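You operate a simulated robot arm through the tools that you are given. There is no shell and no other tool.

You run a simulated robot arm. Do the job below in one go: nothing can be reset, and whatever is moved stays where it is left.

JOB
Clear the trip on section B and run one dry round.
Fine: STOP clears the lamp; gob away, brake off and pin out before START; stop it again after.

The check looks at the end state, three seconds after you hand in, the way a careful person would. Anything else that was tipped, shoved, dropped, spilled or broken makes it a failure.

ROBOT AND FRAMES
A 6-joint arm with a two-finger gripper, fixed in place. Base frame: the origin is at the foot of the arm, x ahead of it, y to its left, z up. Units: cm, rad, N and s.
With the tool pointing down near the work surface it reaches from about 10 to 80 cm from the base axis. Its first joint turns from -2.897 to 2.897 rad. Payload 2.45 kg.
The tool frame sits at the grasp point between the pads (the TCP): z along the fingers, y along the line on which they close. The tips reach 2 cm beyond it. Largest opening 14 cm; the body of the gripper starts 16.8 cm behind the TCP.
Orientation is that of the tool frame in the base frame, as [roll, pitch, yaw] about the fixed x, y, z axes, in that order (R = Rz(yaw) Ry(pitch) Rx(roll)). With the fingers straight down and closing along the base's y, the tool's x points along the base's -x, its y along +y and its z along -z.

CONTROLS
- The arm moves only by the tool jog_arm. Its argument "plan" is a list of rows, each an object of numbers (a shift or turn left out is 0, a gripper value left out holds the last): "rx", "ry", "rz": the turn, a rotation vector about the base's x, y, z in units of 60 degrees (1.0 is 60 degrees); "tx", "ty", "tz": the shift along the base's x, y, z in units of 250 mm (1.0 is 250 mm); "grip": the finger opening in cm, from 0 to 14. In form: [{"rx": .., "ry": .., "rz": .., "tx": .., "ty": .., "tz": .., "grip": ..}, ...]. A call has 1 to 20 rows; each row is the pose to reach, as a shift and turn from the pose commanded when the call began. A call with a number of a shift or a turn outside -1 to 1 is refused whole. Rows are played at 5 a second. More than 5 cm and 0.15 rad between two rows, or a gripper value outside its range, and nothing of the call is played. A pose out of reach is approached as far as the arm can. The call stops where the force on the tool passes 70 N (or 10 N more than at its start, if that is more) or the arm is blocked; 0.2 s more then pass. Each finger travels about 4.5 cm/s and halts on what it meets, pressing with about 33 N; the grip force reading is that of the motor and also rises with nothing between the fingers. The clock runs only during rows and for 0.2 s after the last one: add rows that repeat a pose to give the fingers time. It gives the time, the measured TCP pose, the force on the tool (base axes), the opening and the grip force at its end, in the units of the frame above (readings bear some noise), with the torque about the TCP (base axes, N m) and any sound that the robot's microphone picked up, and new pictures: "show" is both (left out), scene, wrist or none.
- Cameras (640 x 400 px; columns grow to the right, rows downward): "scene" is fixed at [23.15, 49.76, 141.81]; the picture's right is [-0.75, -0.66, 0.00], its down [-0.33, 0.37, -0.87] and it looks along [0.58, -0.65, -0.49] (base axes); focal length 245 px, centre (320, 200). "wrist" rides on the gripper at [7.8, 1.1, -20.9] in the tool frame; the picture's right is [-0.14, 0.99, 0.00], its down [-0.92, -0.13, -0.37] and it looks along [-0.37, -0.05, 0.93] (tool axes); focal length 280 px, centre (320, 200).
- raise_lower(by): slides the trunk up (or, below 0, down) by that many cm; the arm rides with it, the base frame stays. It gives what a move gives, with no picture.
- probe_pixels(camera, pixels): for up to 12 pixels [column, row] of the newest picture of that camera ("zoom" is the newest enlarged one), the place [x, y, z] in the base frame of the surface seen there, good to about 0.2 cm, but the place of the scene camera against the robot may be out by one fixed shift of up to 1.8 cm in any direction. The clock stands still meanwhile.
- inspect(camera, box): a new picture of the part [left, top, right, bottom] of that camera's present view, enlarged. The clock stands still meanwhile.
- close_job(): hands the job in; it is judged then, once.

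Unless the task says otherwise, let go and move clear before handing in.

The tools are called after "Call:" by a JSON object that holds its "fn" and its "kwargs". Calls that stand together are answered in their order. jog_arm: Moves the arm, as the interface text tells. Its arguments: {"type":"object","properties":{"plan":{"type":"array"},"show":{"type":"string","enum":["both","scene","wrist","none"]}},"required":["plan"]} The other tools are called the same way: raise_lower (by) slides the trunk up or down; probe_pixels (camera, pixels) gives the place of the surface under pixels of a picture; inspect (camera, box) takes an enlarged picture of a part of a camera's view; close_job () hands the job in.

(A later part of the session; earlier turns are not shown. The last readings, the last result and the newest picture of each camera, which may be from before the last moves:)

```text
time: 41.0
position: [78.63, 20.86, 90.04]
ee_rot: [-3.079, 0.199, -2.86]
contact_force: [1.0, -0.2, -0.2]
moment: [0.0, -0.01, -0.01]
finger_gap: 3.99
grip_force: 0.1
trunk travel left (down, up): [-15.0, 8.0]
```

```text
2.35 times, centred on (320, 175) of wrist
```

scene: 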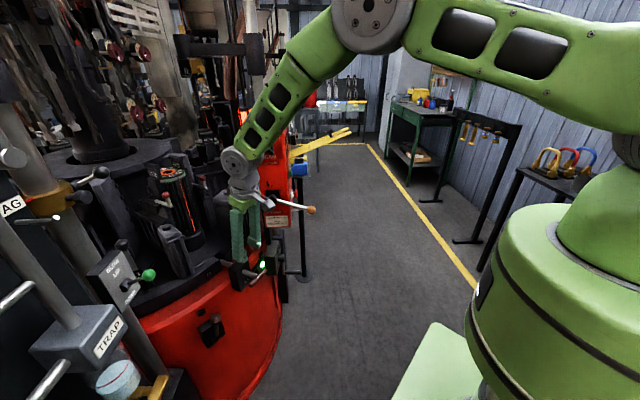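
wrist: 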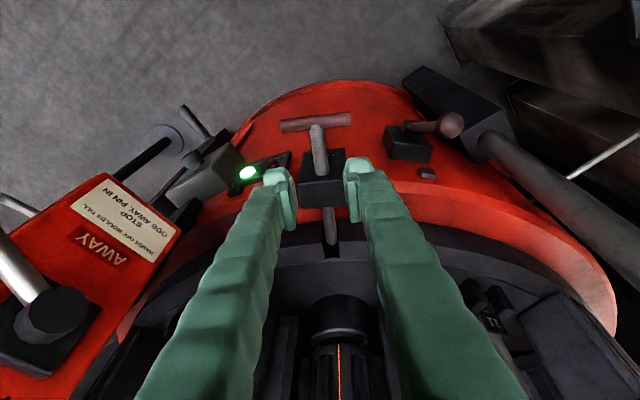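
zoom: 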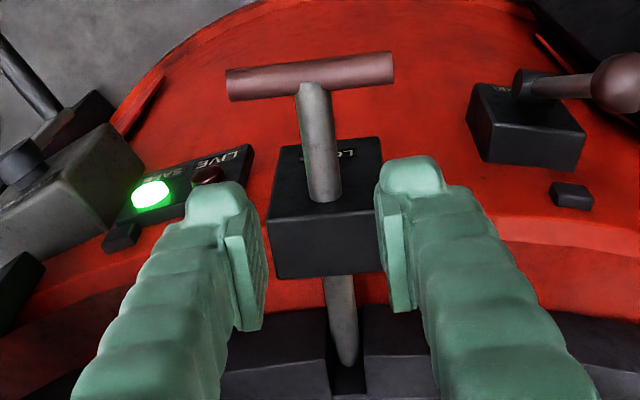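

The gap between bar and block is about 5.7 cm (bar centre (77,19.7), block face at x≈83.4). I'll lower the fingers straight down, straddling the stem at (80.3,20.6).

Call:
{"fn": "jog_arm", "kwargs": {"plan": [{"tx": 0.065, "ty": -0.008}, {"tx": 0.065, "ty": -0.008, "tz": -0.12}, {"tx": 0.065, "ty": -0.008, "tz": -0.24}, {"tx": 0.065, "ty": -0.008, "tz": -0.34}, {"tx": 0.065, "ty": -0.008, "tz": -0.42}, {"tx": 0.065, "ty": -0.008, "tz": -0.5}, {"tx": 0.065, "ty": -0.008, "tz": -0.5}]}}

Call:
{"fn": "inspect", "kwargs": {"camera": "scene", "box": [200, 220, 310, 320]}}

Call:
{"fn": "inspect", "kwargs": {"camera": "wrist", "box": [240, 90, 400, 260]}}

```text
time: 42.6
position: [80.0, 20.6, 77.53]
ee_rot: [-3.077, 0.199, -2.858]
contact_force: [0.0, -0.6, -0.5]
moment: [0.01, -0.02, 0.0]
finger_gap: 4.04
grip_force: 0.0
trunk travel left (down, up): [-15.0, 8.0]
```

scene: 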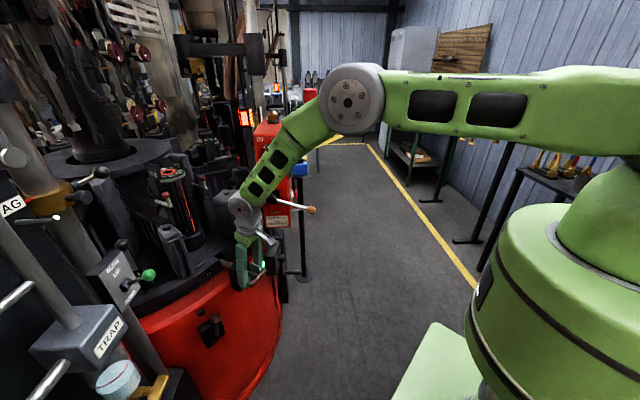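
wrist: 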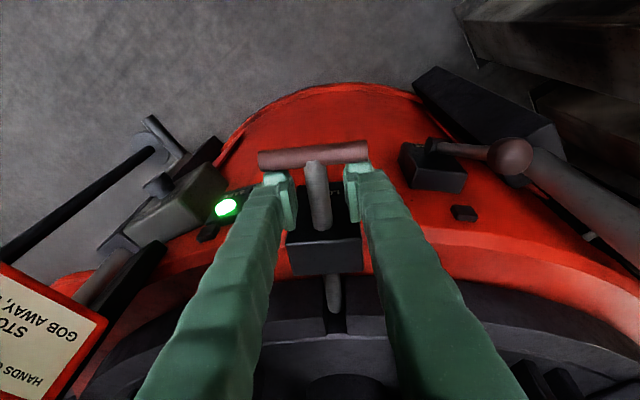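

```text
4.00 times, centred on (255, 270) of scene
```

zoom: 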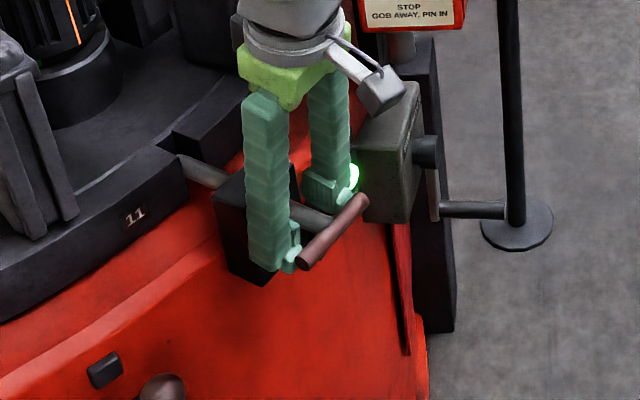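

```text
2.35 times, centred on (320, 175) of wrist
```

zoom: 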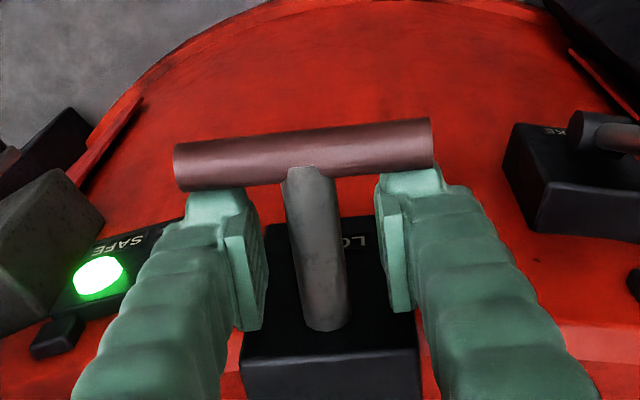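

The fingers straddle the stem behind the bar. I'll close them to about 2.6 cm for better overlap and pull outward along the pin axis in small steps.

Call:
{"fn": "jog_arm", "kwargs": {"plan": [{"grip": 2.6}, {"grip": 2.6}, {"tx": -0.0384, "ty": -0.0111}, {"tx": -0.0576, "ty": -0.0167}, {"tx": -0.0768, "ty": -0.0222}, {"tx": -0.096, "ty": -0.0278}, {"tx": -0.1152, "ty": -0.0334}]}}

Call:
{"fn": "inspect", "kwargs": {"camera": "wrist", "box": [240, 90, 400, 260]}}

```text
time: 44.2
position: [77.14, 19.73, 77.54]
ee_rot: [-3.078, 0.198, -2.858]
contact_force: [1.4, 0.7, -0.9]
moment: [0.03, -0.02, 0.04]
finger_gap: 2.6
grip_force: 0.0
trunk travel left (down, up): [-15.0, 8.0]
```

scene: 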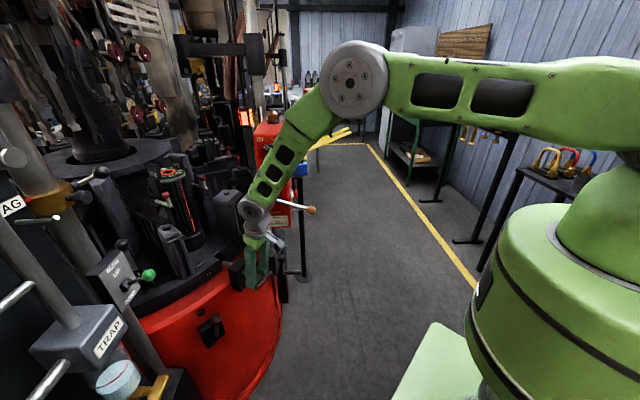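
wrist: 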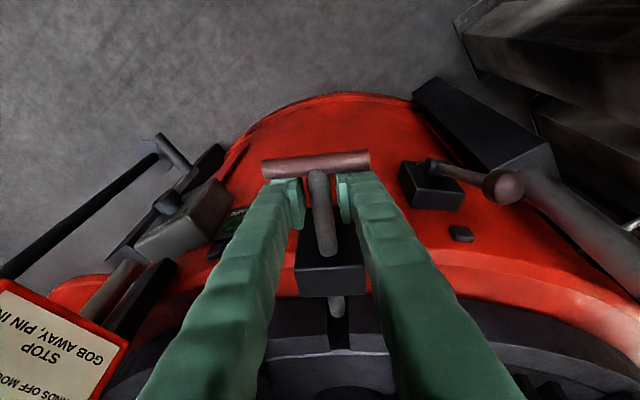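

```text
2.35 times, centred on (320, 175) of wrist
```

zoom: 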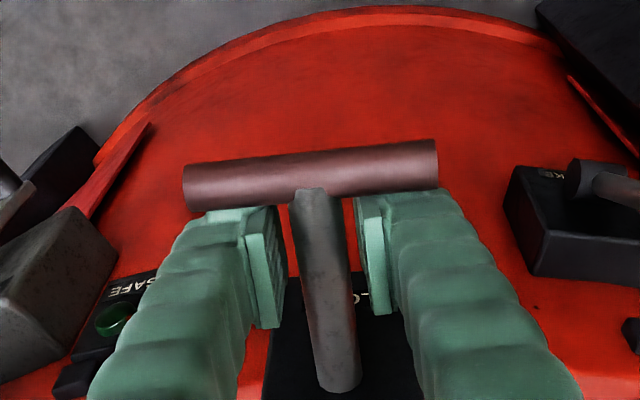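

The pin slides freely and SAFE has gone out, as expected when the pin isn't in. I'll keep pulling towards its outer stop.

Call:
{"fn": "jog_arm", "kwargs": {"plan": [{"tx": -0.0288, "ty": -0.0083}, {"tx": -0.0576, "ty": -0.0167}, {"tx": -0.0768, "ty": -0.0222}, {"tx": -0.096, "ty": -0.0278}, {"tx": -0.1152, "ty": -0.0334}, {"tx": -0.1344, "ty": -0.0389}]}}

Call:
{"fn": "inspect", "kwargs": {"camera": "wrist", "box": [240, 110, 420, 330]}}

```text
time: 45.4
position: [76.03, 19.35, 78.13]
ee_rot: [-3.079, 0.231, -2.857]
contact_force: [19.9, 6.6, -5.4]
moment: [0.36, -0.23, 0.03]
finger_gap: 2.64
grip_force: 0.3
trunk travel left (down, up): [-15.0, 8.0]
stopped in row 5: the force on the tool passed its limit at 73 N (the readings are from after the stop); the commanded pose is now the measured one
```

scene: 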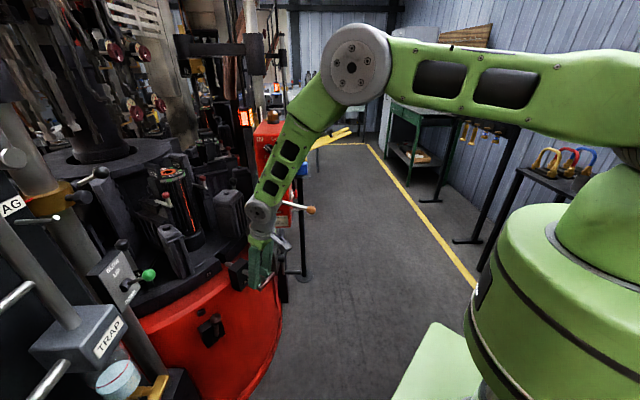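
wrist: 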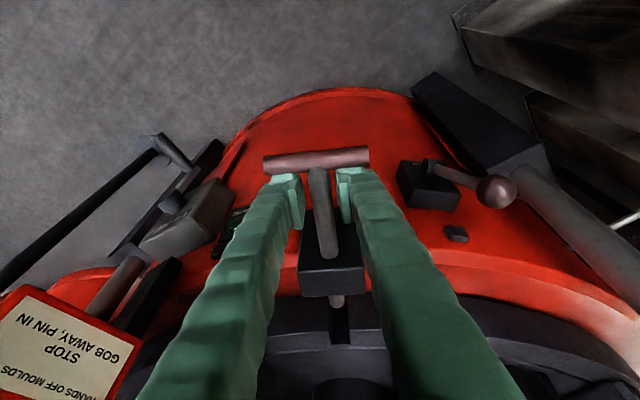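

```text
1.82 times, centred on (330, 220) of wrist
```

zoom: 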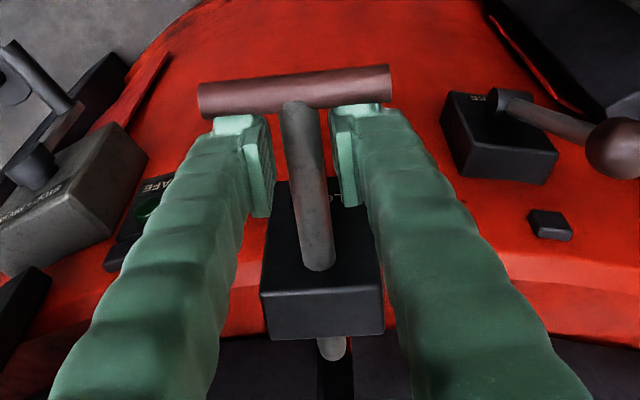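

The pull ended on a hard stop (73 N) with the pin tip just behind the block and out of the table slot. I'll ease off the bar slightly, open a little and lift straight up.

Call:
{"fn": "jog_arm", "kwargs": {"plan": [{"tx": 0.024, "ty": 0.007, "grip": 3.6}, {"tx": 0.024, "ty": 0.007, "grip": 3.6}, {"tx": 0.024, "ty": 0.007, "tz": 0.1}, {"tx": 0.024, "ty": 0.007, "tz": 0.24}, {"tx": 0.0, "ty": 0.0, "tz": 0.4}, {"tx": -0.1, "ty": 0.0, "tz": 0.5}, {"tx": -0.2, "ty": 0.0, "tz": 0.6}, {"tx": -0.2, "ty": 0.0, "tz": 0.6}]}}

Call:
{"fn": "inspect", "kwargs": {"camera": "wrist", "box": [220, 60, 420, 240]}}

Call:
{"fn": "inspect", "kwargs": {"camera": "scene", "box": [200, 220, 310, 320]}}

```text
time: 47.2
position: [70.31, 19.15, 93.01]
ee_rot: [-3.081, 0.222, -2.856]
contact_force: [0.2, -0.3, 0.1]
moment: [0.02, 0.0, 0.03]
finger_gap: 3.63
grip_force: 0.0
trunk travel left (down, up): [-15.0, 8.0]
```

scene: 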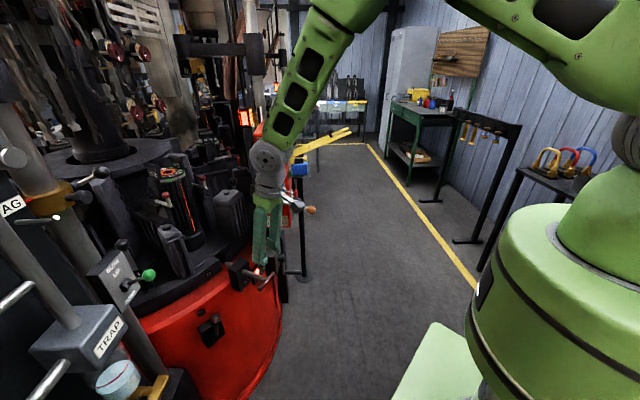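
wrist: 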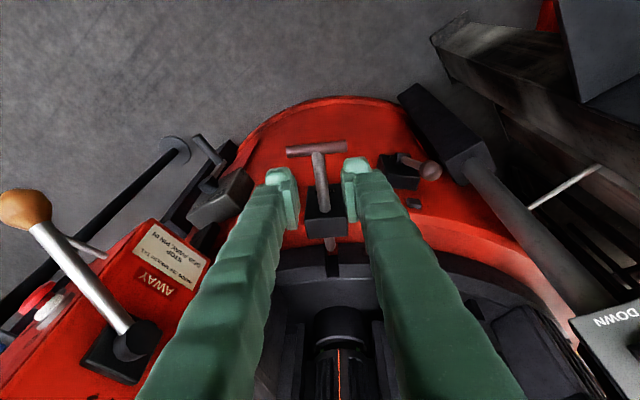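

```text
2.22 times, centred on (320, 150) of wrist
```

zoom: 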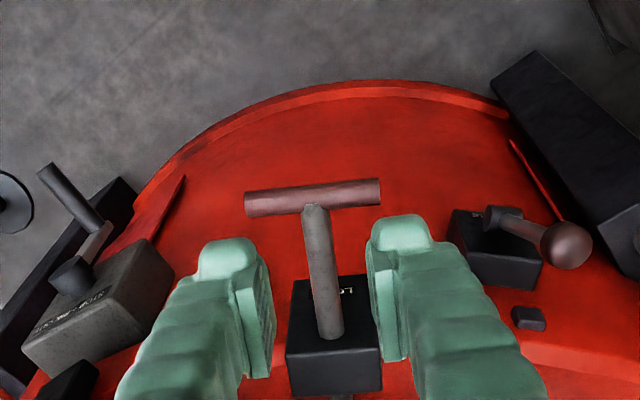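

```text
4.00 times, centred on (255, 270) of scene
```

zoom: 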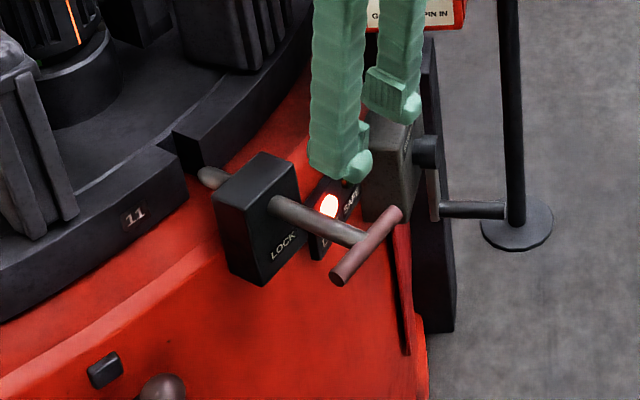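

The pin is clear and LIVE is lit, with gob away, brake off and pin out. I'll close the fingers and reorient towards the START button, staying in front of the box.

Call:
{"fn": "jog_arm", "kwargs": {"plan": [{"tx": -0.01, "ty": -0.06, "tz": 0.1, "rx": -0.014, "ry": -0.093, "rz": -0.04, "grip": 0}, {"tx": -0.01, "ty": -0.14, "tz": 0.2, "rx": -0.028, "ry": -0.186, "rz": -0.08}, {"tx": -0.01, "ty": -0.22, "tz": 0.3, "rx": -0.042, "ry": -0.279, "rz": -0.12}, {"tx": -0.01, "ty": -0.31, "tz": 0.4, "rx": -0.056, "ry": -0.371, "rz": -0.159}, {"tx": -0.01, "ty": -0.4, "tz": 0.48, "rx": -0.07, "ry": -0.464, "rz": -0.198}, {"tx": -0.01, "ty": -0.48, "tz": 0.55, "rx": -0.084, "ry": -0.557, "rz": -0.238}, {"tx": -0.01, "ty": -0.56, "tz": 0.6, "rx": -0.0974, "ry": -0.65, "rz": -0.2776}, {"tx": -0.01, "ty": -0.56, "tz": 0.6, "rx": -0.0974, "ry": -0.65, "rz": -0.2776}]}}

```text
time: 49.0
position: [70.09, 5.21, 108.0]
ee_rot: [-2.803, 0.871, -3.008]
contact_force: [-0.4, -0.5, 0.3]
moment: [-0.01, -0.01, 0.0]
finger_gap: 0.0
grip_force: 29.0
trunk travel left (down, up): [-15.0, 8.0]
```

scene: 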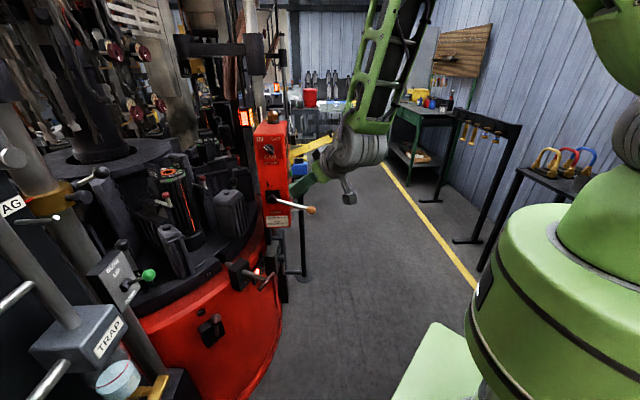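
wrist: 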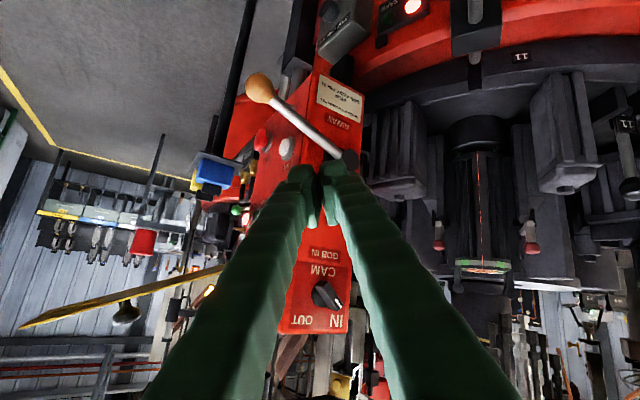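

The pose was followed. I'll finish the rotation and slide right, in front of the side panel at START height and under the bar.

Call:
{"fn": "jog_arm", "kwargs": {"plan": [{"tx": 0.02, "ty": -0.09, "tz": -0.01, "rx": -0.013, "ry": -0.087, "rz": -0.037}, {"tx": 0.045, "ty": -0.18, "tz": -0.03, "rx": -0.026, "ry": -0.173, "rz": -0.074}, {"tx": 0.07, "ty": -0.28, "tz": -0.05, "rx": -0.039, "ry": -0.26, "rz": -0.111}, {"tx": 0.1, "ty": -0.38, "tz": -0.07, "rx": -0.052, "ry": -0.346, "rz": -0.148}, {"tx": 0.116, "ty": -0.468, "tz": -0.08, "rx": -0.065, "ry": -0.433, "rz": -0.185}, {"tx": 0.116, "ty": -0.468, "tz": -0.08, "rx": -0.065, "ry": -0.433, "rz": -0.185}]}}

Call:
{"fn": "inspect", "kwargs": {"camera": "wrist", "box": [240, 60, 440, 260]}}

```text
time: 50.4
position: [73.81, -6.28, 106.18]
ee_rot: [-2.462, 1.3, -2.895]
contact_force: [-0.2, -0.4, 0.7]
moment: [-0.02, -0.01, -0.01]
finger_gap: 0.0
grip_force: 29.4
out of reach, approached as far as the arm can: row 5, 6
trunk travel left (down, up): [-15.0, 8.0]
```

scene: 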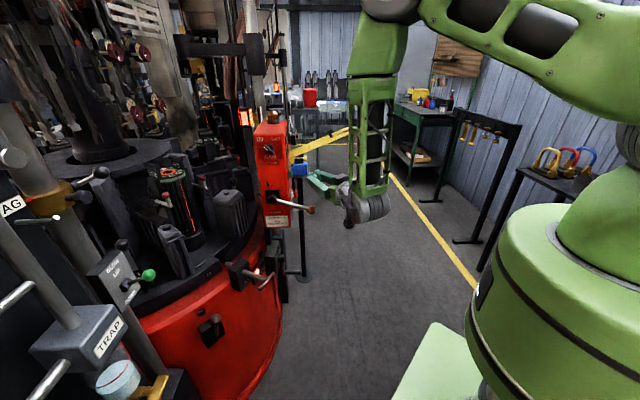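
wrist: 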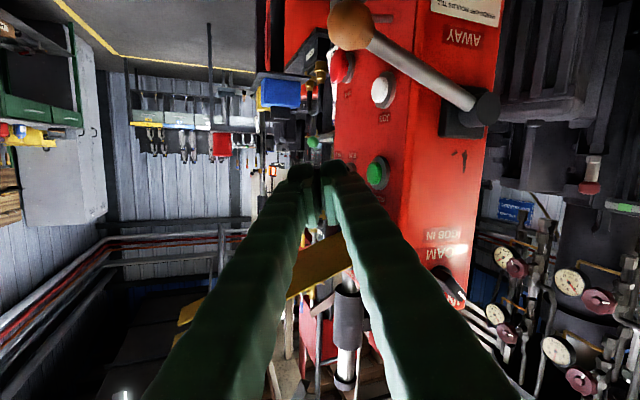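

```text
2.00 times, centred on (340, 160) of wrist
```

zoom: 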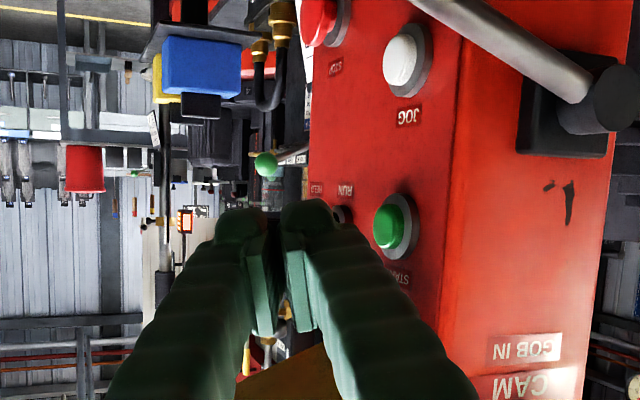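

Very close to the target pose. START is at (376,173), and I'll measure it and the bar underside.

Call:
{"fn": "probe_pixels", "kwargs": {"camera": "wrist", "pixels": [[374, 174], [379, 172], [386, 178], [341, 167], [330, 255], [310, 275], [400, 150], [308, 178], [335, 175]]}}

```text
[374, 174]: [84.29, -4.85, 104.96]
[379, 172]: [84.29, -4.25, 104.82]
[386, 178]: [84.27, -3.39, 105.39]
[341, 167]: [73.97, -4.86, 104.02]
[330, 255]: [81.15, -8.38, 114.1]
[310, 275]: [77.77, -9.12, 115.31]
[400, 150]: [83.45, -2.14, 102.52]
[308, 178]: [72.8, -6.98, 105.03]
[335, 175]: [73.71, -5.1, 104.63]
```

START's face is centred at about (84.3,-4.5,105). I'll move the tips to just outside it.

Call:
{"fn": "jog_arm", "kwargs": {"plan": [{"tx": 0.1, "ty": 0.0, "tz": -0.01}, {"tx": 0.2, "ty": 0.008, "tz": -0.02}, {"tx": 0.284, "ty": 0.016, "tz": -0.03}, {"tx": 0.284, "ty": 0.016, "tz": -0.03}]}}

Call:
{"fn": "inspect", "kwargs": {"camera": "wrist", "box": [260, 90, 420, 260]}}

Call:
{"fn": "inspect", "kwargs": {"camera": "scene", "box": [250, 110, 350, 220]}}

```text
time: 51.4
position: [80.76, -5.81, 105.52]
ee_rot: [-2.487, 1.307, -2.916]
contact_force: [0.7, 0.2, -0.4]
moment: [0.03, 0.0, -0.01]
finger_gap: 0.01
grip_force: 29.1
trunk travel left (down, up): [-15.0, 8.0]
```

scene: 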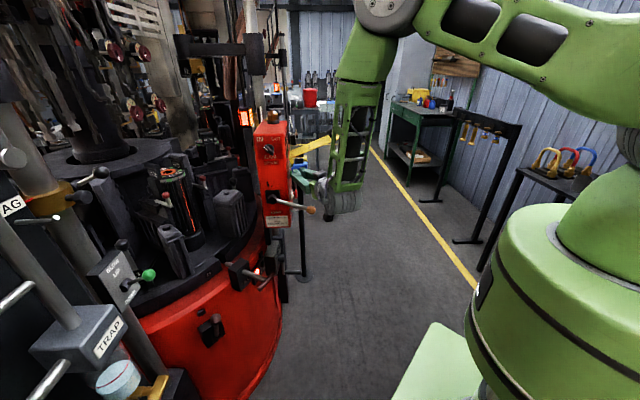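
wrist: 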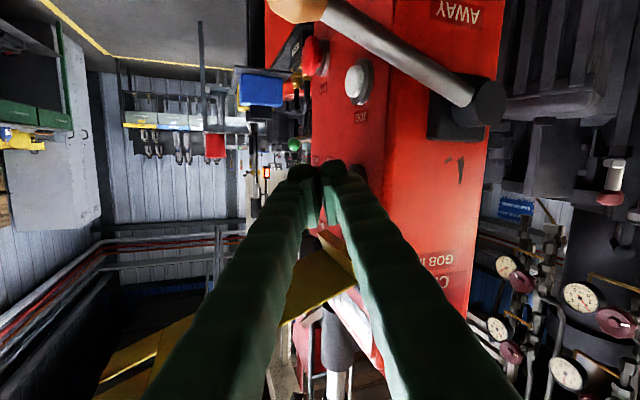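

```text
2.35 times, centred on (340, 175) of wrist
```

zoom: 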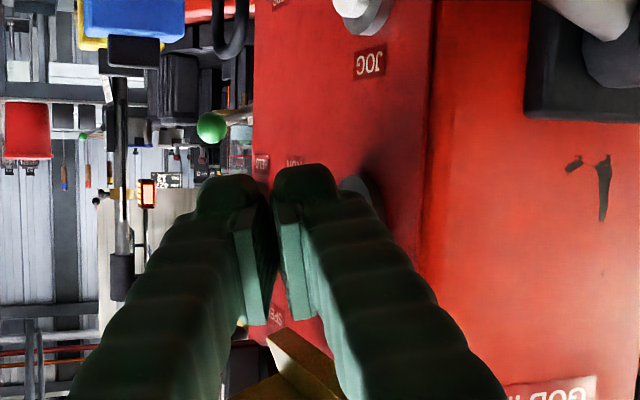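

```text
3.64 times, centred on (300, 165) of scene
```

zoom: 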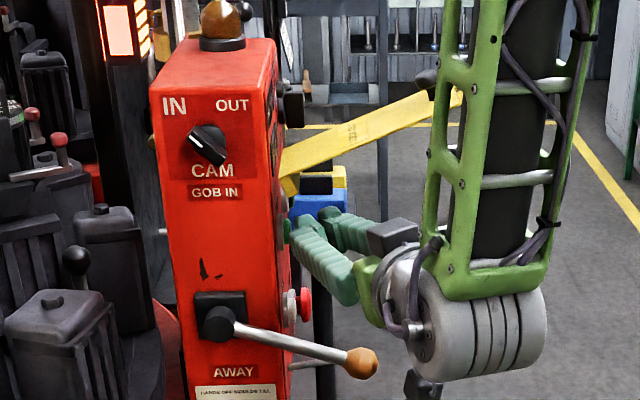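

The tips are about 2.5 cm off START and clear of the bar bracket. Everything is set (gob away, brake off, pin out), so I'll press START along the panel normal.

Call:
{"fn": "jog_arm", "kwargs": {"plan": [{"tx": 0.028, "ty": 0.028}, {"tx": 0.05, "ty": 0.05}, {"tx": 0.06, "ty": 0.06}, {"tx": 0.07, "ty": 0.07}, {"tx": 0.08, "ty": 0.08}]}}

```text
time: 52.6
position: [82.12, -4.57, 105.52]
ee_rot: [-2.492, 1.305, -2.932]
contact_force: [-42.9, -21.8, 2.4]
moment: [0.17, -0.33, 0.2]
finger_gap: 0.0
grip_force: 29.5
trunk travel left (down, up): [-15.0, 8.0]
```

scene: 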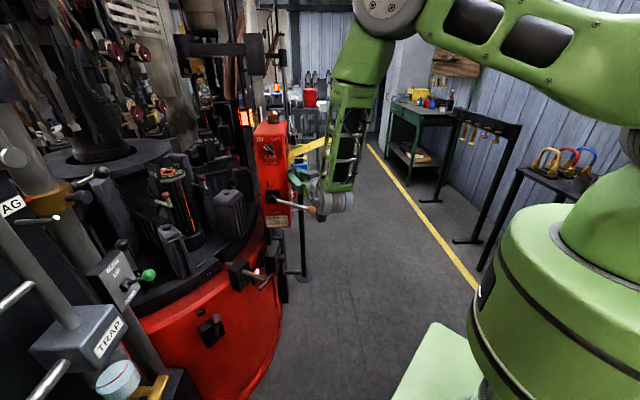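
wrist: 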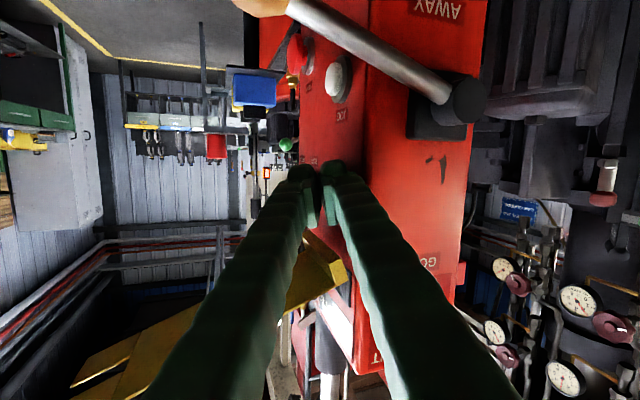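

48 N with no click, so I may be on the bezel or an edge rather than the button. I'll look closely.

Call:
{"fn": "inspect", "kwargs": {"camera": "wrist", "box": [290, 130, 390, 230]}}

Call:
{"fn": "inspect", "kwargs": {"camera": "scene", "box": [270, 140, 330, 200]}}

Call:
{"fn": "probe_pixels", "kwargs": {"camera": "wrist", "pixels": [[340, 162], [345, 165], [352, 165], [358, 166], [362, 172], [365, 180], [330, 165], [322, 250]]}}

```text
4.00 times, centred on (340, 180) of wrist
```

zoom: 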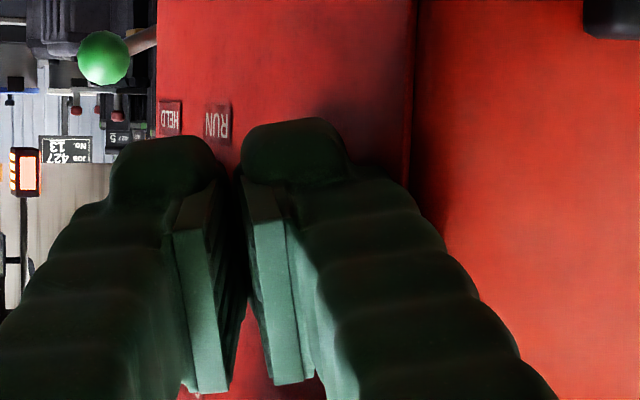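

```text
6.67 times, centred on (300, 170) of scene
```

zoom: 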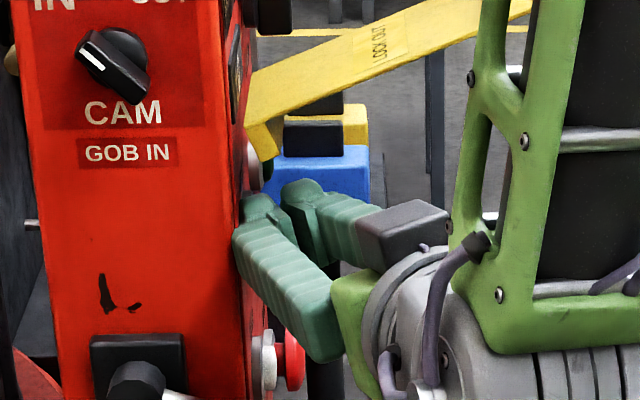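

```text
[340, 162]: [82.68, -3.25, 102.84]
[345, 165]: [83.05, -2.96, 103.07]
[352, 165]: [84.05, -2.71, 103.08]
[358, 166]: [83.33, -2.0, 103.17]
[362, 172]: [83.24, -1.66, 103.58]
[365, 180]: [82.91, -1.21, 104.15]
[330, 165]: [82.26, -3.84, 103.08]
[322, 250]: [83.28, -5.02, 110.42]
```

The scene zoom shows the splayed finger body resting on the box's front edge, so START wasn't being pressed. I'll back off and roll the tool 90° so the finger splay is vertical, with a steeper pitch that also clears the lowered gob lever on the way to STOP.

Call:
{"fn": "jog_arm", "kwargs": {"plan": [{"tx": -0.08, "ty": -0.08}, {"tx": -0.13, "ty": -0.12, "tz": 0.01, "rx": -0.06, "ry": 0.05, "rz": 0.038}, {"tx": -0.2, "ty": -0.128, "tz": 0.02, "rx": -0.14, "ry": 0.119, "rz": 0.089}, {"tx": -0.28, "ty": -0.128, "tz": 0.04, "rx": -0.224, "ry": 0.19, "rz": 0.143}, {"tx": -0.31, "ty": -0.128, "tz": 0.06, "rx": -0.308, "ry": 0.261, "rz": 0.197}, {"tx": -0.31, "ty": -0.128, "tz": 0.06, "rx": -0.392, "ry": 0.332, "rz": 0.25}, {"tx": -0.31, "ty": -0.128, "tz": 0.06, "rx": -0.476, "ry": 0.404, "rz": 0.304}, {"tx": -0.31, "ty": -0.128, "tz": 0.06, "rx": -0.56, "ry": 0.475, "rz": 0.358}, {"tx": -0.31, "ty": -0.128, "tz": 0.06, "rx": -0.644, "ry": 0.546, "rz": 0.411}, {"tx": -0.31, "ty": -0.128, "tz": 0.06, "rx": -0.728, "ry": 0.617, "rz": 0.465}, {"tx": -0.31, "ty": -0.128, "tz": 0.06, "rx": -0.812, "ry": 0.689, "rz": 0.519}, {"tx": -0.31, "ty": -0.128, "tz": 0.06, "rx": -0.896, "ry": 0.76, "rz": 0.572}, {"tx": -0.31, "ty": -0.128, "tz": 0.06, "rx": -0.979, "ry": 0.83, "rz": 0.625}, {"tx": -0.31, "ty": -0.128, "tz": 0.06, "rx": -0.979, "ry": 0.83, "rz": 0.625}]}}

Call:
{"fn": "inspect", "kwargs": {"camera": "scene", "box": [240, 110, 360, 230]}}

```text
time: 55.6
position: [74.9, -7.17, 106.91]
ee_rot: [-2.238, 0.0, -1.952]
contact_force: [-0.5, 0.2, -0.3]
moment: [0.0, 0.02, 0.03]
finger_gap: 0.01
grip_force: 29.4
trunk travel left (down, up): [-15.0, 8.0]
```

scene: 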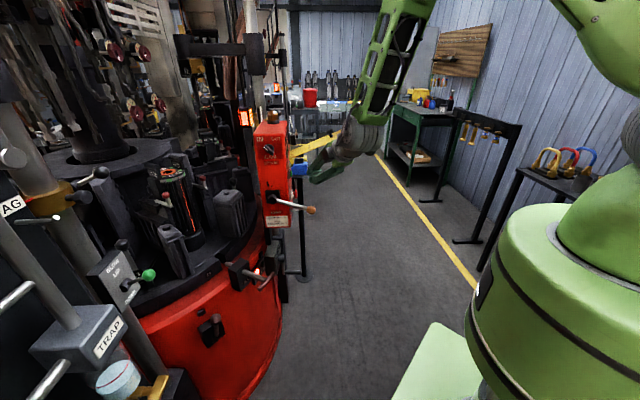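
wrist: 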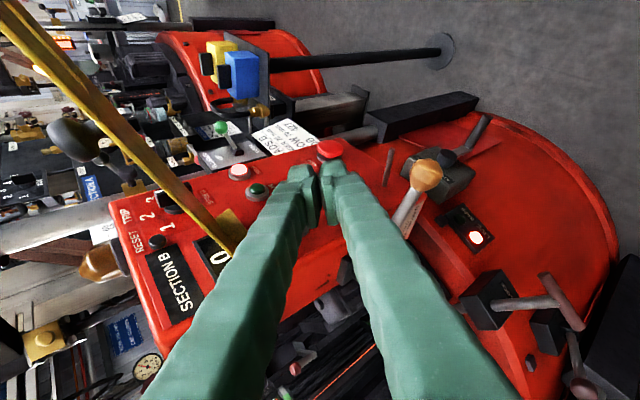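

```text
3.33 times, centred on (300, 170) of scene
```

zoom: 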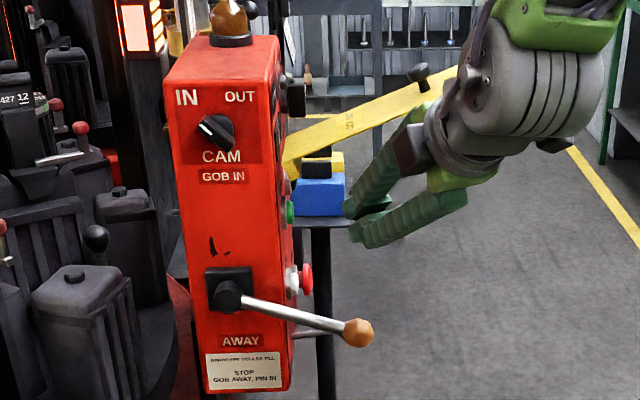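

The roll worked and the pose was reached exactly; HELD (240,172) is lit and the counter reads 0 at (218,257). For START a flatter pitch keeps the upper finger away from the bar bracket, so I'll flatten and move to just outside START.

Call:
{"fn": "jog_arm", "kwargs": {"plan": [{"tx": 0.05, "ty": 0.0, "tz": -0.015, "rx": -0.042, "ry": -0.104}, {"tx": 0.1, "ty": 0.0, "tz": -0.03, "rx": -0.084, "ry": -0.207}, {"tx": 0.15, "ty": 0.0, "tz": -0.045, "rx": -0.125, "ry": -0.311}, {"tx": 0.207, "ty": 0.003, "tz": -0.06, "rx": -0.167, "ry": -0.4145}, {"tx": 0.207, "ty": 0.003, "tz": -0.06, "rx": -0.167, "ry": -0.4145}]}}

Call:
{"fn": "inspect", "kwargs": {"camera": "scene", "box": [250, 120, 350, 220]}}

Call:
{"fn": "inspect", "kwargs": {"camera": "wrist", "box": [200, 80, 420, 300]}}

```text
time: 56.8
position: [80.29, -7.01, 105.54]
ee_rot: [-1.768, 0.001, -1.955]
contact_force: [-0.8, 0.2, 0.0]
moment: [0.0, 0.0, -0.04]
finger_gap: 0.0
grip_force: 29.0
trunk travel left (down, up): [-15.0, 8.0]
```

scene: 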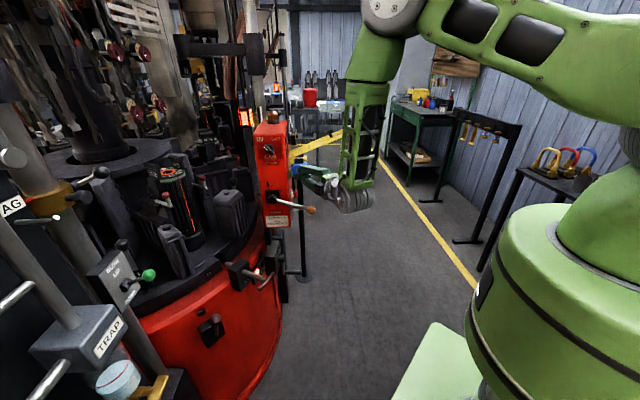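
wrist: 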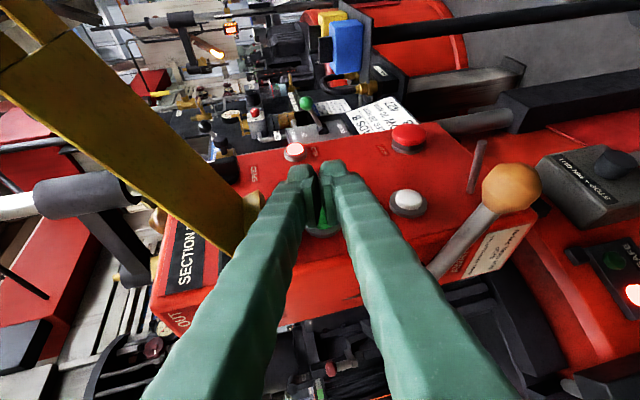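

```text
4.00 times, centred on (300, 170) of scene
```

zoom: 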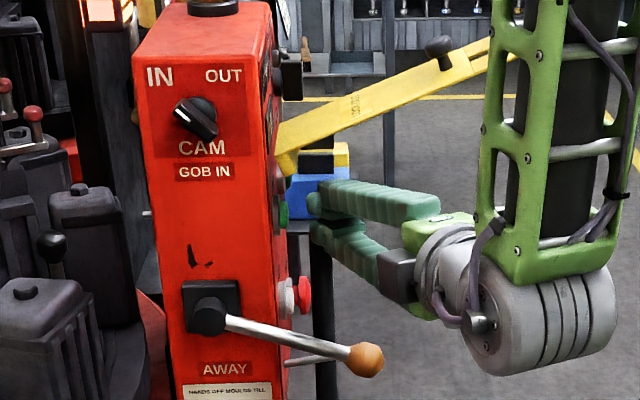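

```text
1.82 times, centred on (310, 190) of wrist
```

zoom: 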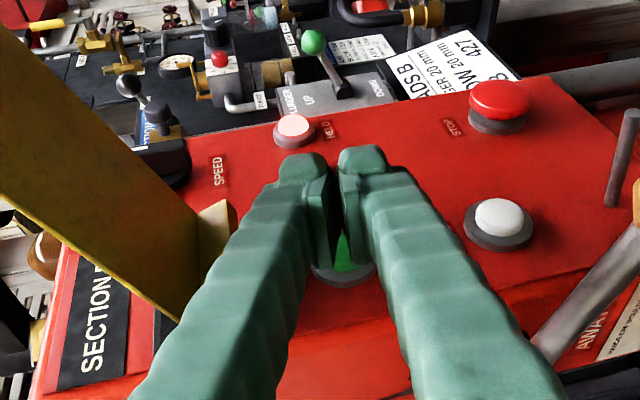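

This is a clear view: START sits right beside the tips at (322,222), and the bar and bracket are clear. Now pressing along the normal.

Call:
{"fn": "jog_arm", "kwargs": {"plan": [{"tx": 0.03, "ty": 0.03}, {"tx": 0.055, "ty": 0.055}, {"tx": 0.07, "ty": 0.07}, {"tx": 0.08, "ty": 0.08}, {"tx": 0.09, "ty": 0.09}]}}

```text
time: 58.0
position: [82.35, -4.95, 105.48]
ee_rot: [-1.77, 0.002, -1.954]
contact_force: [-3.1, -1.3, 0.8]
moment: [0.05, -0.04, -0.02]
finger_gap: 0.0
grip_force: 28.8
trunk travel left (down, up): [-15.0, 8.0]
heard: click
```

scene: 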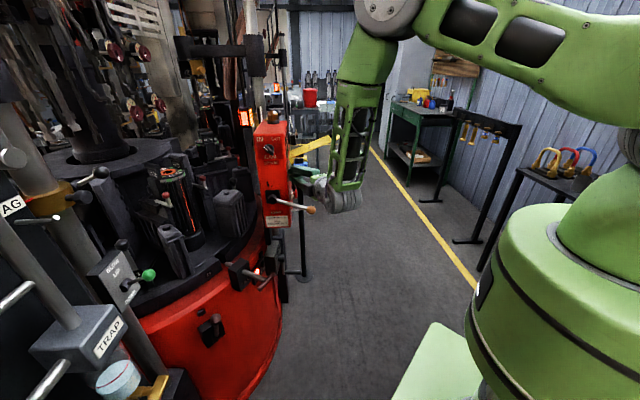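
wrist: 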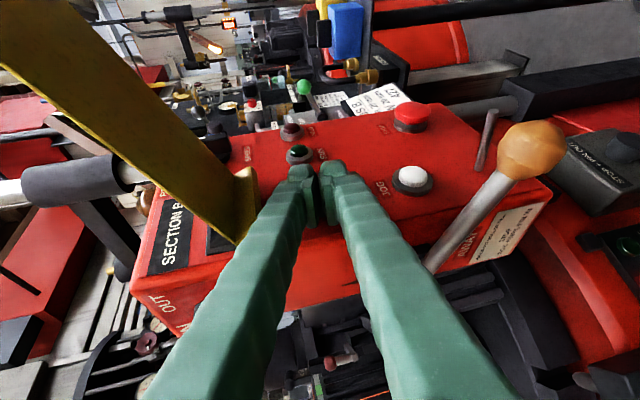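

A click, and HELD went dark. I'll check the RUN lamp and beacon before moving; the clock is stopped while I look.

Call:
{"fn": "inspect", "kwargs": {"camera": "wrist", "box": [240, 100, 400, 220]}}

Call:
{"fn": "inspect", "kwargs": {"camera": "scene", "box": [215, 100, 315, 290]}}

Call:
{"fn": "inspect", "kwargs": {"camera": "wrist", "box": [560, 200, 640, 280]}}

```text
3.33 times, centred on (320, 160) of wrist
```

zoom: 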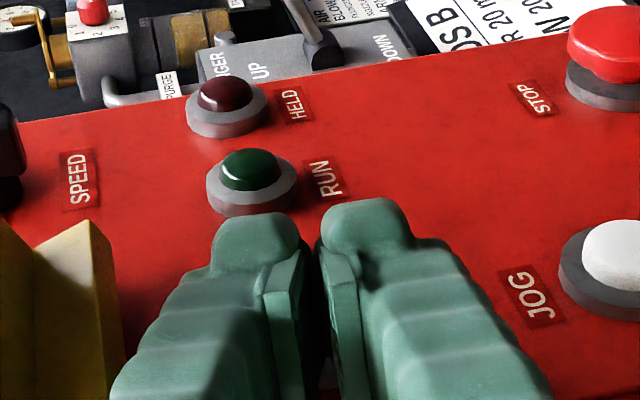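

```text
2.11 times, centred on (265, 195) of scene
```

zoom: 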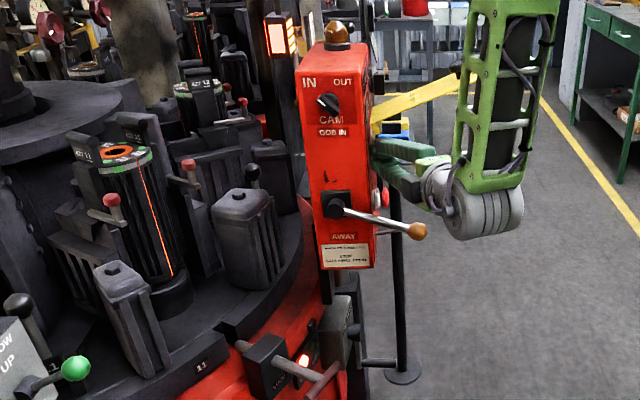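

```text
5.00 times, centred on (600, 240) of wrist
```

zoom: 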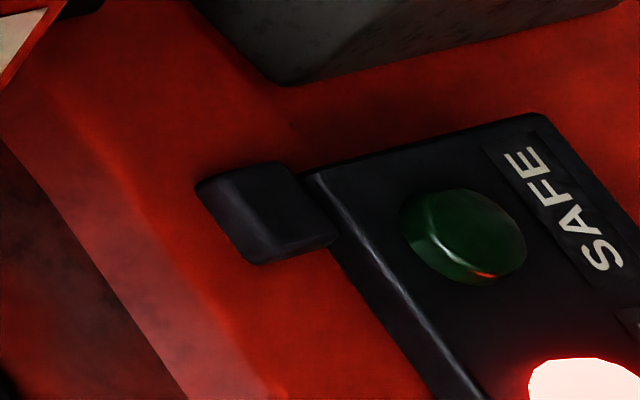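

HELD and RUN are both dark at this instant, and there's no trip beacon. I'll release START by backing off and watch what happens.

Call:
{"fn": "jog_arm", "kwargs": {"plan": [{"tx": -0.06, "ty": -0.06}, {"tx": -0.1, "ty": -0.1}]}}

Call:
{"fn": "inspect", "kwargs": {"camera": "wrist", "box": [200, 80, 440, 300]}}

Call:
{"fn": "inspect", "kwargs": {"camera": "scene", "box": [80, 130, 300, 290]}}

```text
time: 58.6
position: [80.04, -7.46, 105.36]
ee_rot: [-1.771, 0.002, -1.955]
contact_force: [0.7, 0.1, 0.3]
moment: [-0.01, -0.03, 0.01]
finger_gap: 0.01
grip_force: 29.3
trunk travel left (down, up): [-15.0, 8.0]
```

scene: 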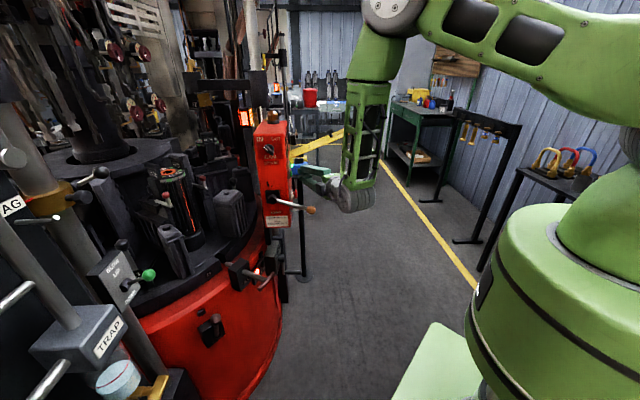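
wrist: 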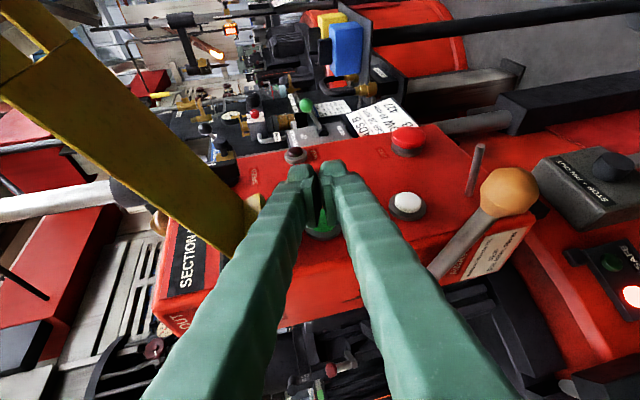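

```text
1.82 times, centred on (320, 190) of wrist
```

zoom: 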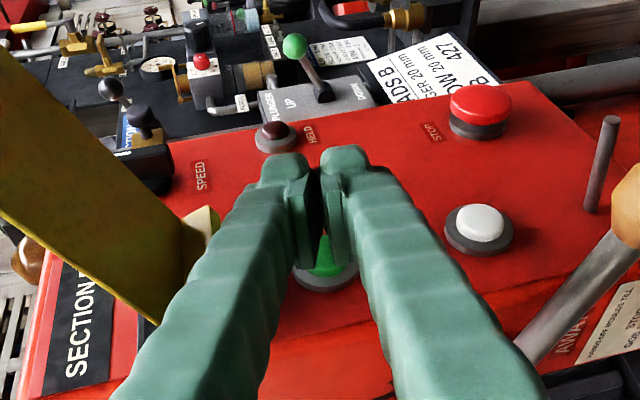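

```text
2.50 times, centred on (190, 210) of scene
```

zoom: 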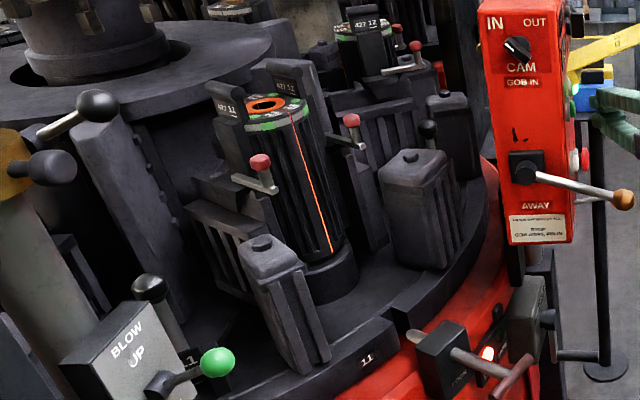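

HELD is out, there's no trip, and the upper mechanism in the scene has started moving (new beam near (220,88)), so it is running. I'll move to just outside STOP with the steeper pitch so I can stop it once the round is counted.

Call:
{"fn": "jog_arm", "kwargs": {"plan": [{"tx": 0.06, "ty": -0.095, "tz": -0.076, "rx": 0.033, "ry": 0.083}, {"tx": 0.12, "ty": -0.17, "tz": -0.177, "rx": 0.067, "ry": 0.166}, {"tx": 0.175, "ty": -0.225, "tz": -0.303, "rx": 0.1, "ry": 0.249}, {"tx": 0.215, "ty": -0.265, "tz": -0.405, "rx": 0.134, "ry": 0.332}, {"tx": 0.24, "ty": -0.29, "tz": -0.506, "rx": 0.167, "ry": 0.4145}]}}

Call:
{"fn": "inspect", "kwargs": {"camera": "wrist", "box": [100, 60, 440, 300]}}

Call:
{"fn": "inspect", "kwargs": {"camera": "scene", "box": [80, 100, 340, 290]}}

```text
time: 59.8
position: [86.05, -14.46, 92.75]
ee_rot: [-2.24, 0.0, -1.954]
contact_force: [0.7, -0.8, -1.1]
moment: [0.04, -0.03, 0.01]
finger_gap: 0.03
grip_force: 29.4
trunk travel left (down, up): [-15.0, 8.0]
```

scene: 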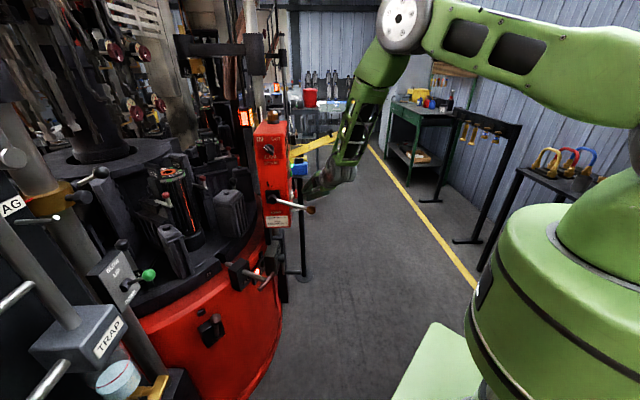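
wrist: 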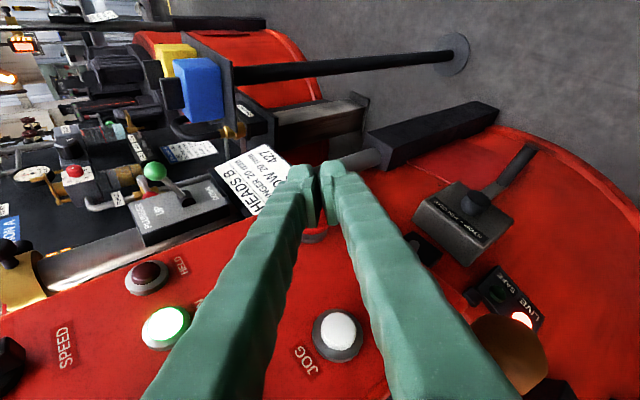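

```text
1.67 times, centred on (270, 180) of wrist
```

zoom: 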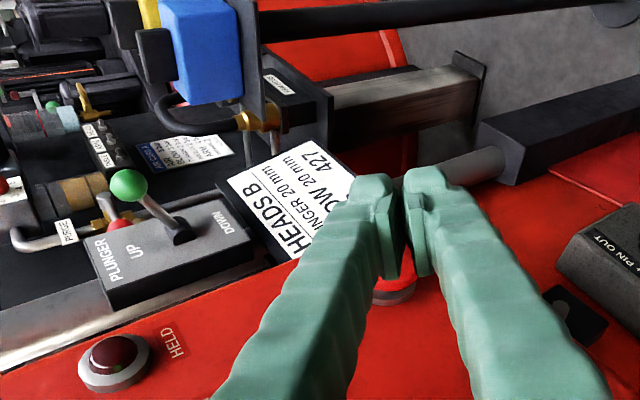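

```text
2.11 times, centred on (210, 195) of scene
```

zoom: 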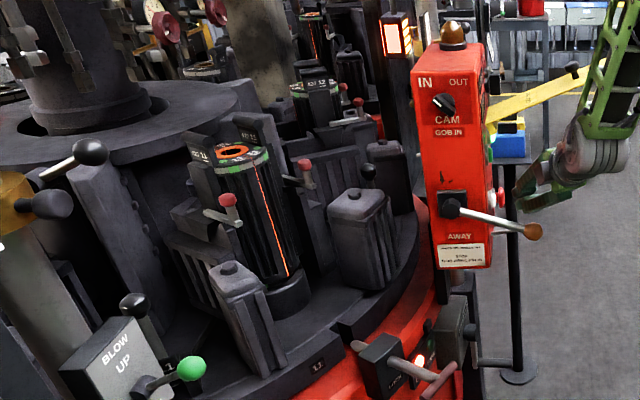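

RUN is glowing green at (166,327) and nothing has tripped. I'll wait a second here and watch the table for movement.

Call:
{"fn": "jog_arm", "kwargs": {"plan": [{"tx": 0}, {"tx": 0}, {"tx": 0}, {"tx": 0}]}}

Call:
{"fn": "inspect", "kwargs": {"camera": "scene", "box": [80, 100, 340, 290]}}

Call:
{"fn": "inspect", "kwargs": {"camera": "scene", "box": [60, 0, 300, 140]}}

```text
time: 60.8
position: [86.16, -14.53, 92.78]
ee_rot: [-2.238, 0.001, -1.953]
contact_force: [-0.4, -0.6, -0.3]
moment: [0.01, 0.02, 0.01]
finger_gap: 0.0
grip_force: 29.6
trunk travel left (down, up): [-15.0, 8.0]
```

scene: 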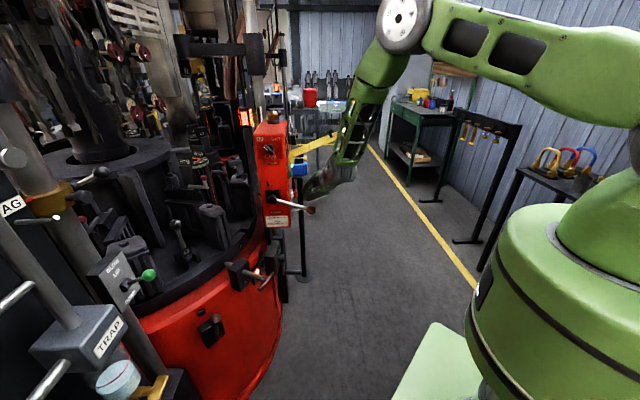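
wrist: 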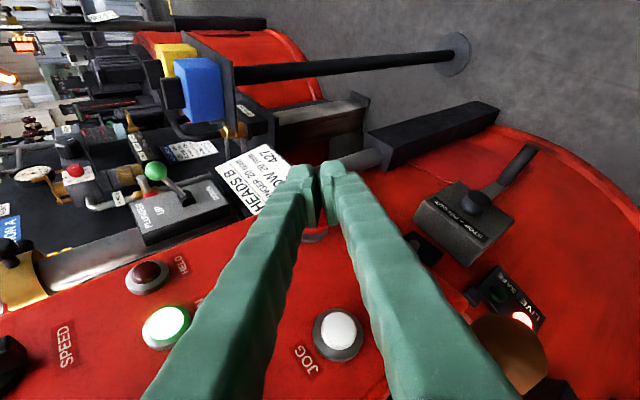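

```text
2.11 times, centred on (210, 195) of scene
```

zoom: 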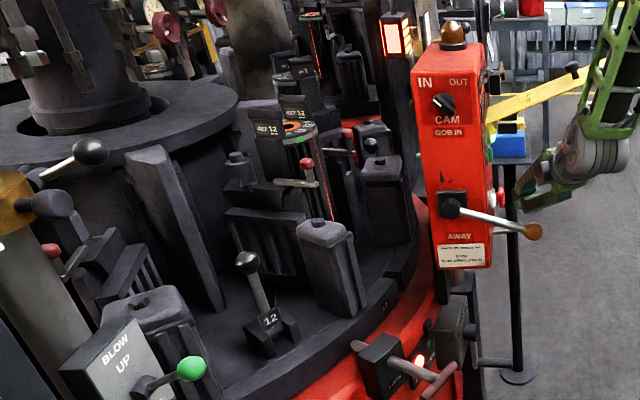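

```text
2.67 times, centred on (180, 70) of scene
```

zoom: 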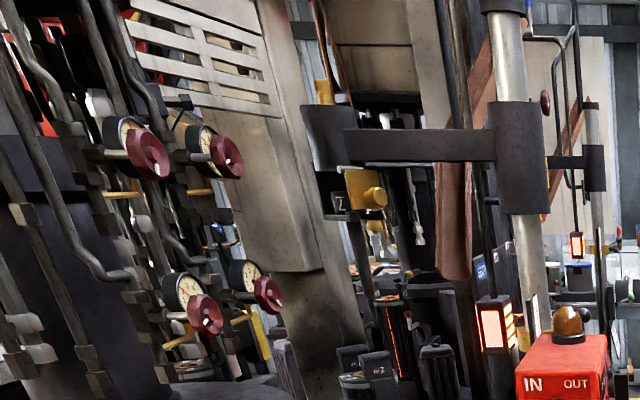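

The table is turning, with mould 12 now passing where 11 was. A round is a full turn, so I'll wait in short stretches and track the moulds.

Call:
{"fn": "jog_arm", "kwargs": {"plan": [{"tx": 0}, {"tx": 0}, {"tx": 0}, {"tx": 0}, {"tx": 0}, {"tx": 0}, {"tx": 0}, {"tx": 0}, {"tx": 0}]}}

Call:
{"fn": "inspect", "kwargs": {"camera": "scene", "box": [80, 100, 340, 290]}}

```text
time: 62.8
position: [86.15, -14.58, 92.86]
ee_rot: [-2.239, 0.002, -1.954]
contact_force: [-0.2, -0.1, -0.4]
moment: [0.04, -0.03, -0.04]
finger_gap: 0.01
grip_force: 29.5
trunk travel left (down, up): [-15.0, 8.0]
```

scene: 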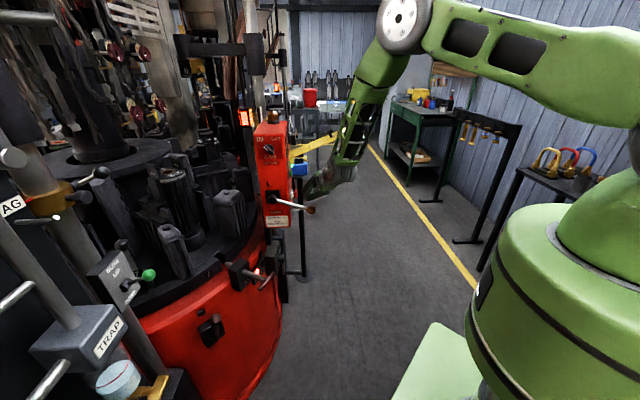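
wrist: 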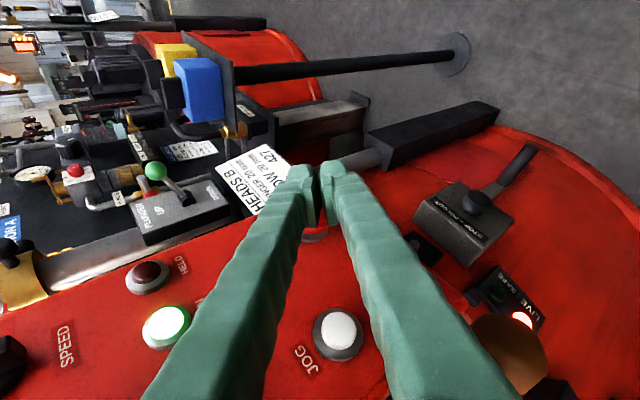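

```text
2.11 times, centred on (210, 195) of scene
```

zoom: 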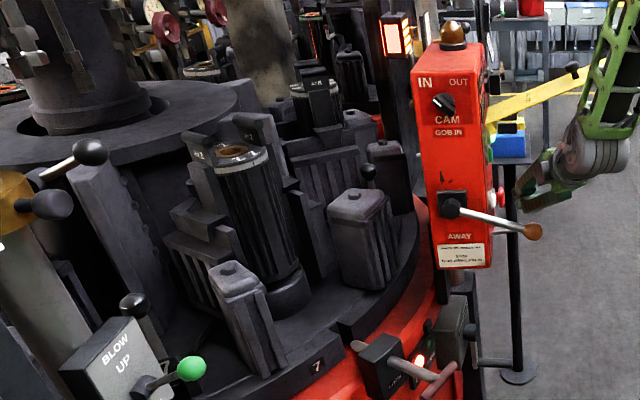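

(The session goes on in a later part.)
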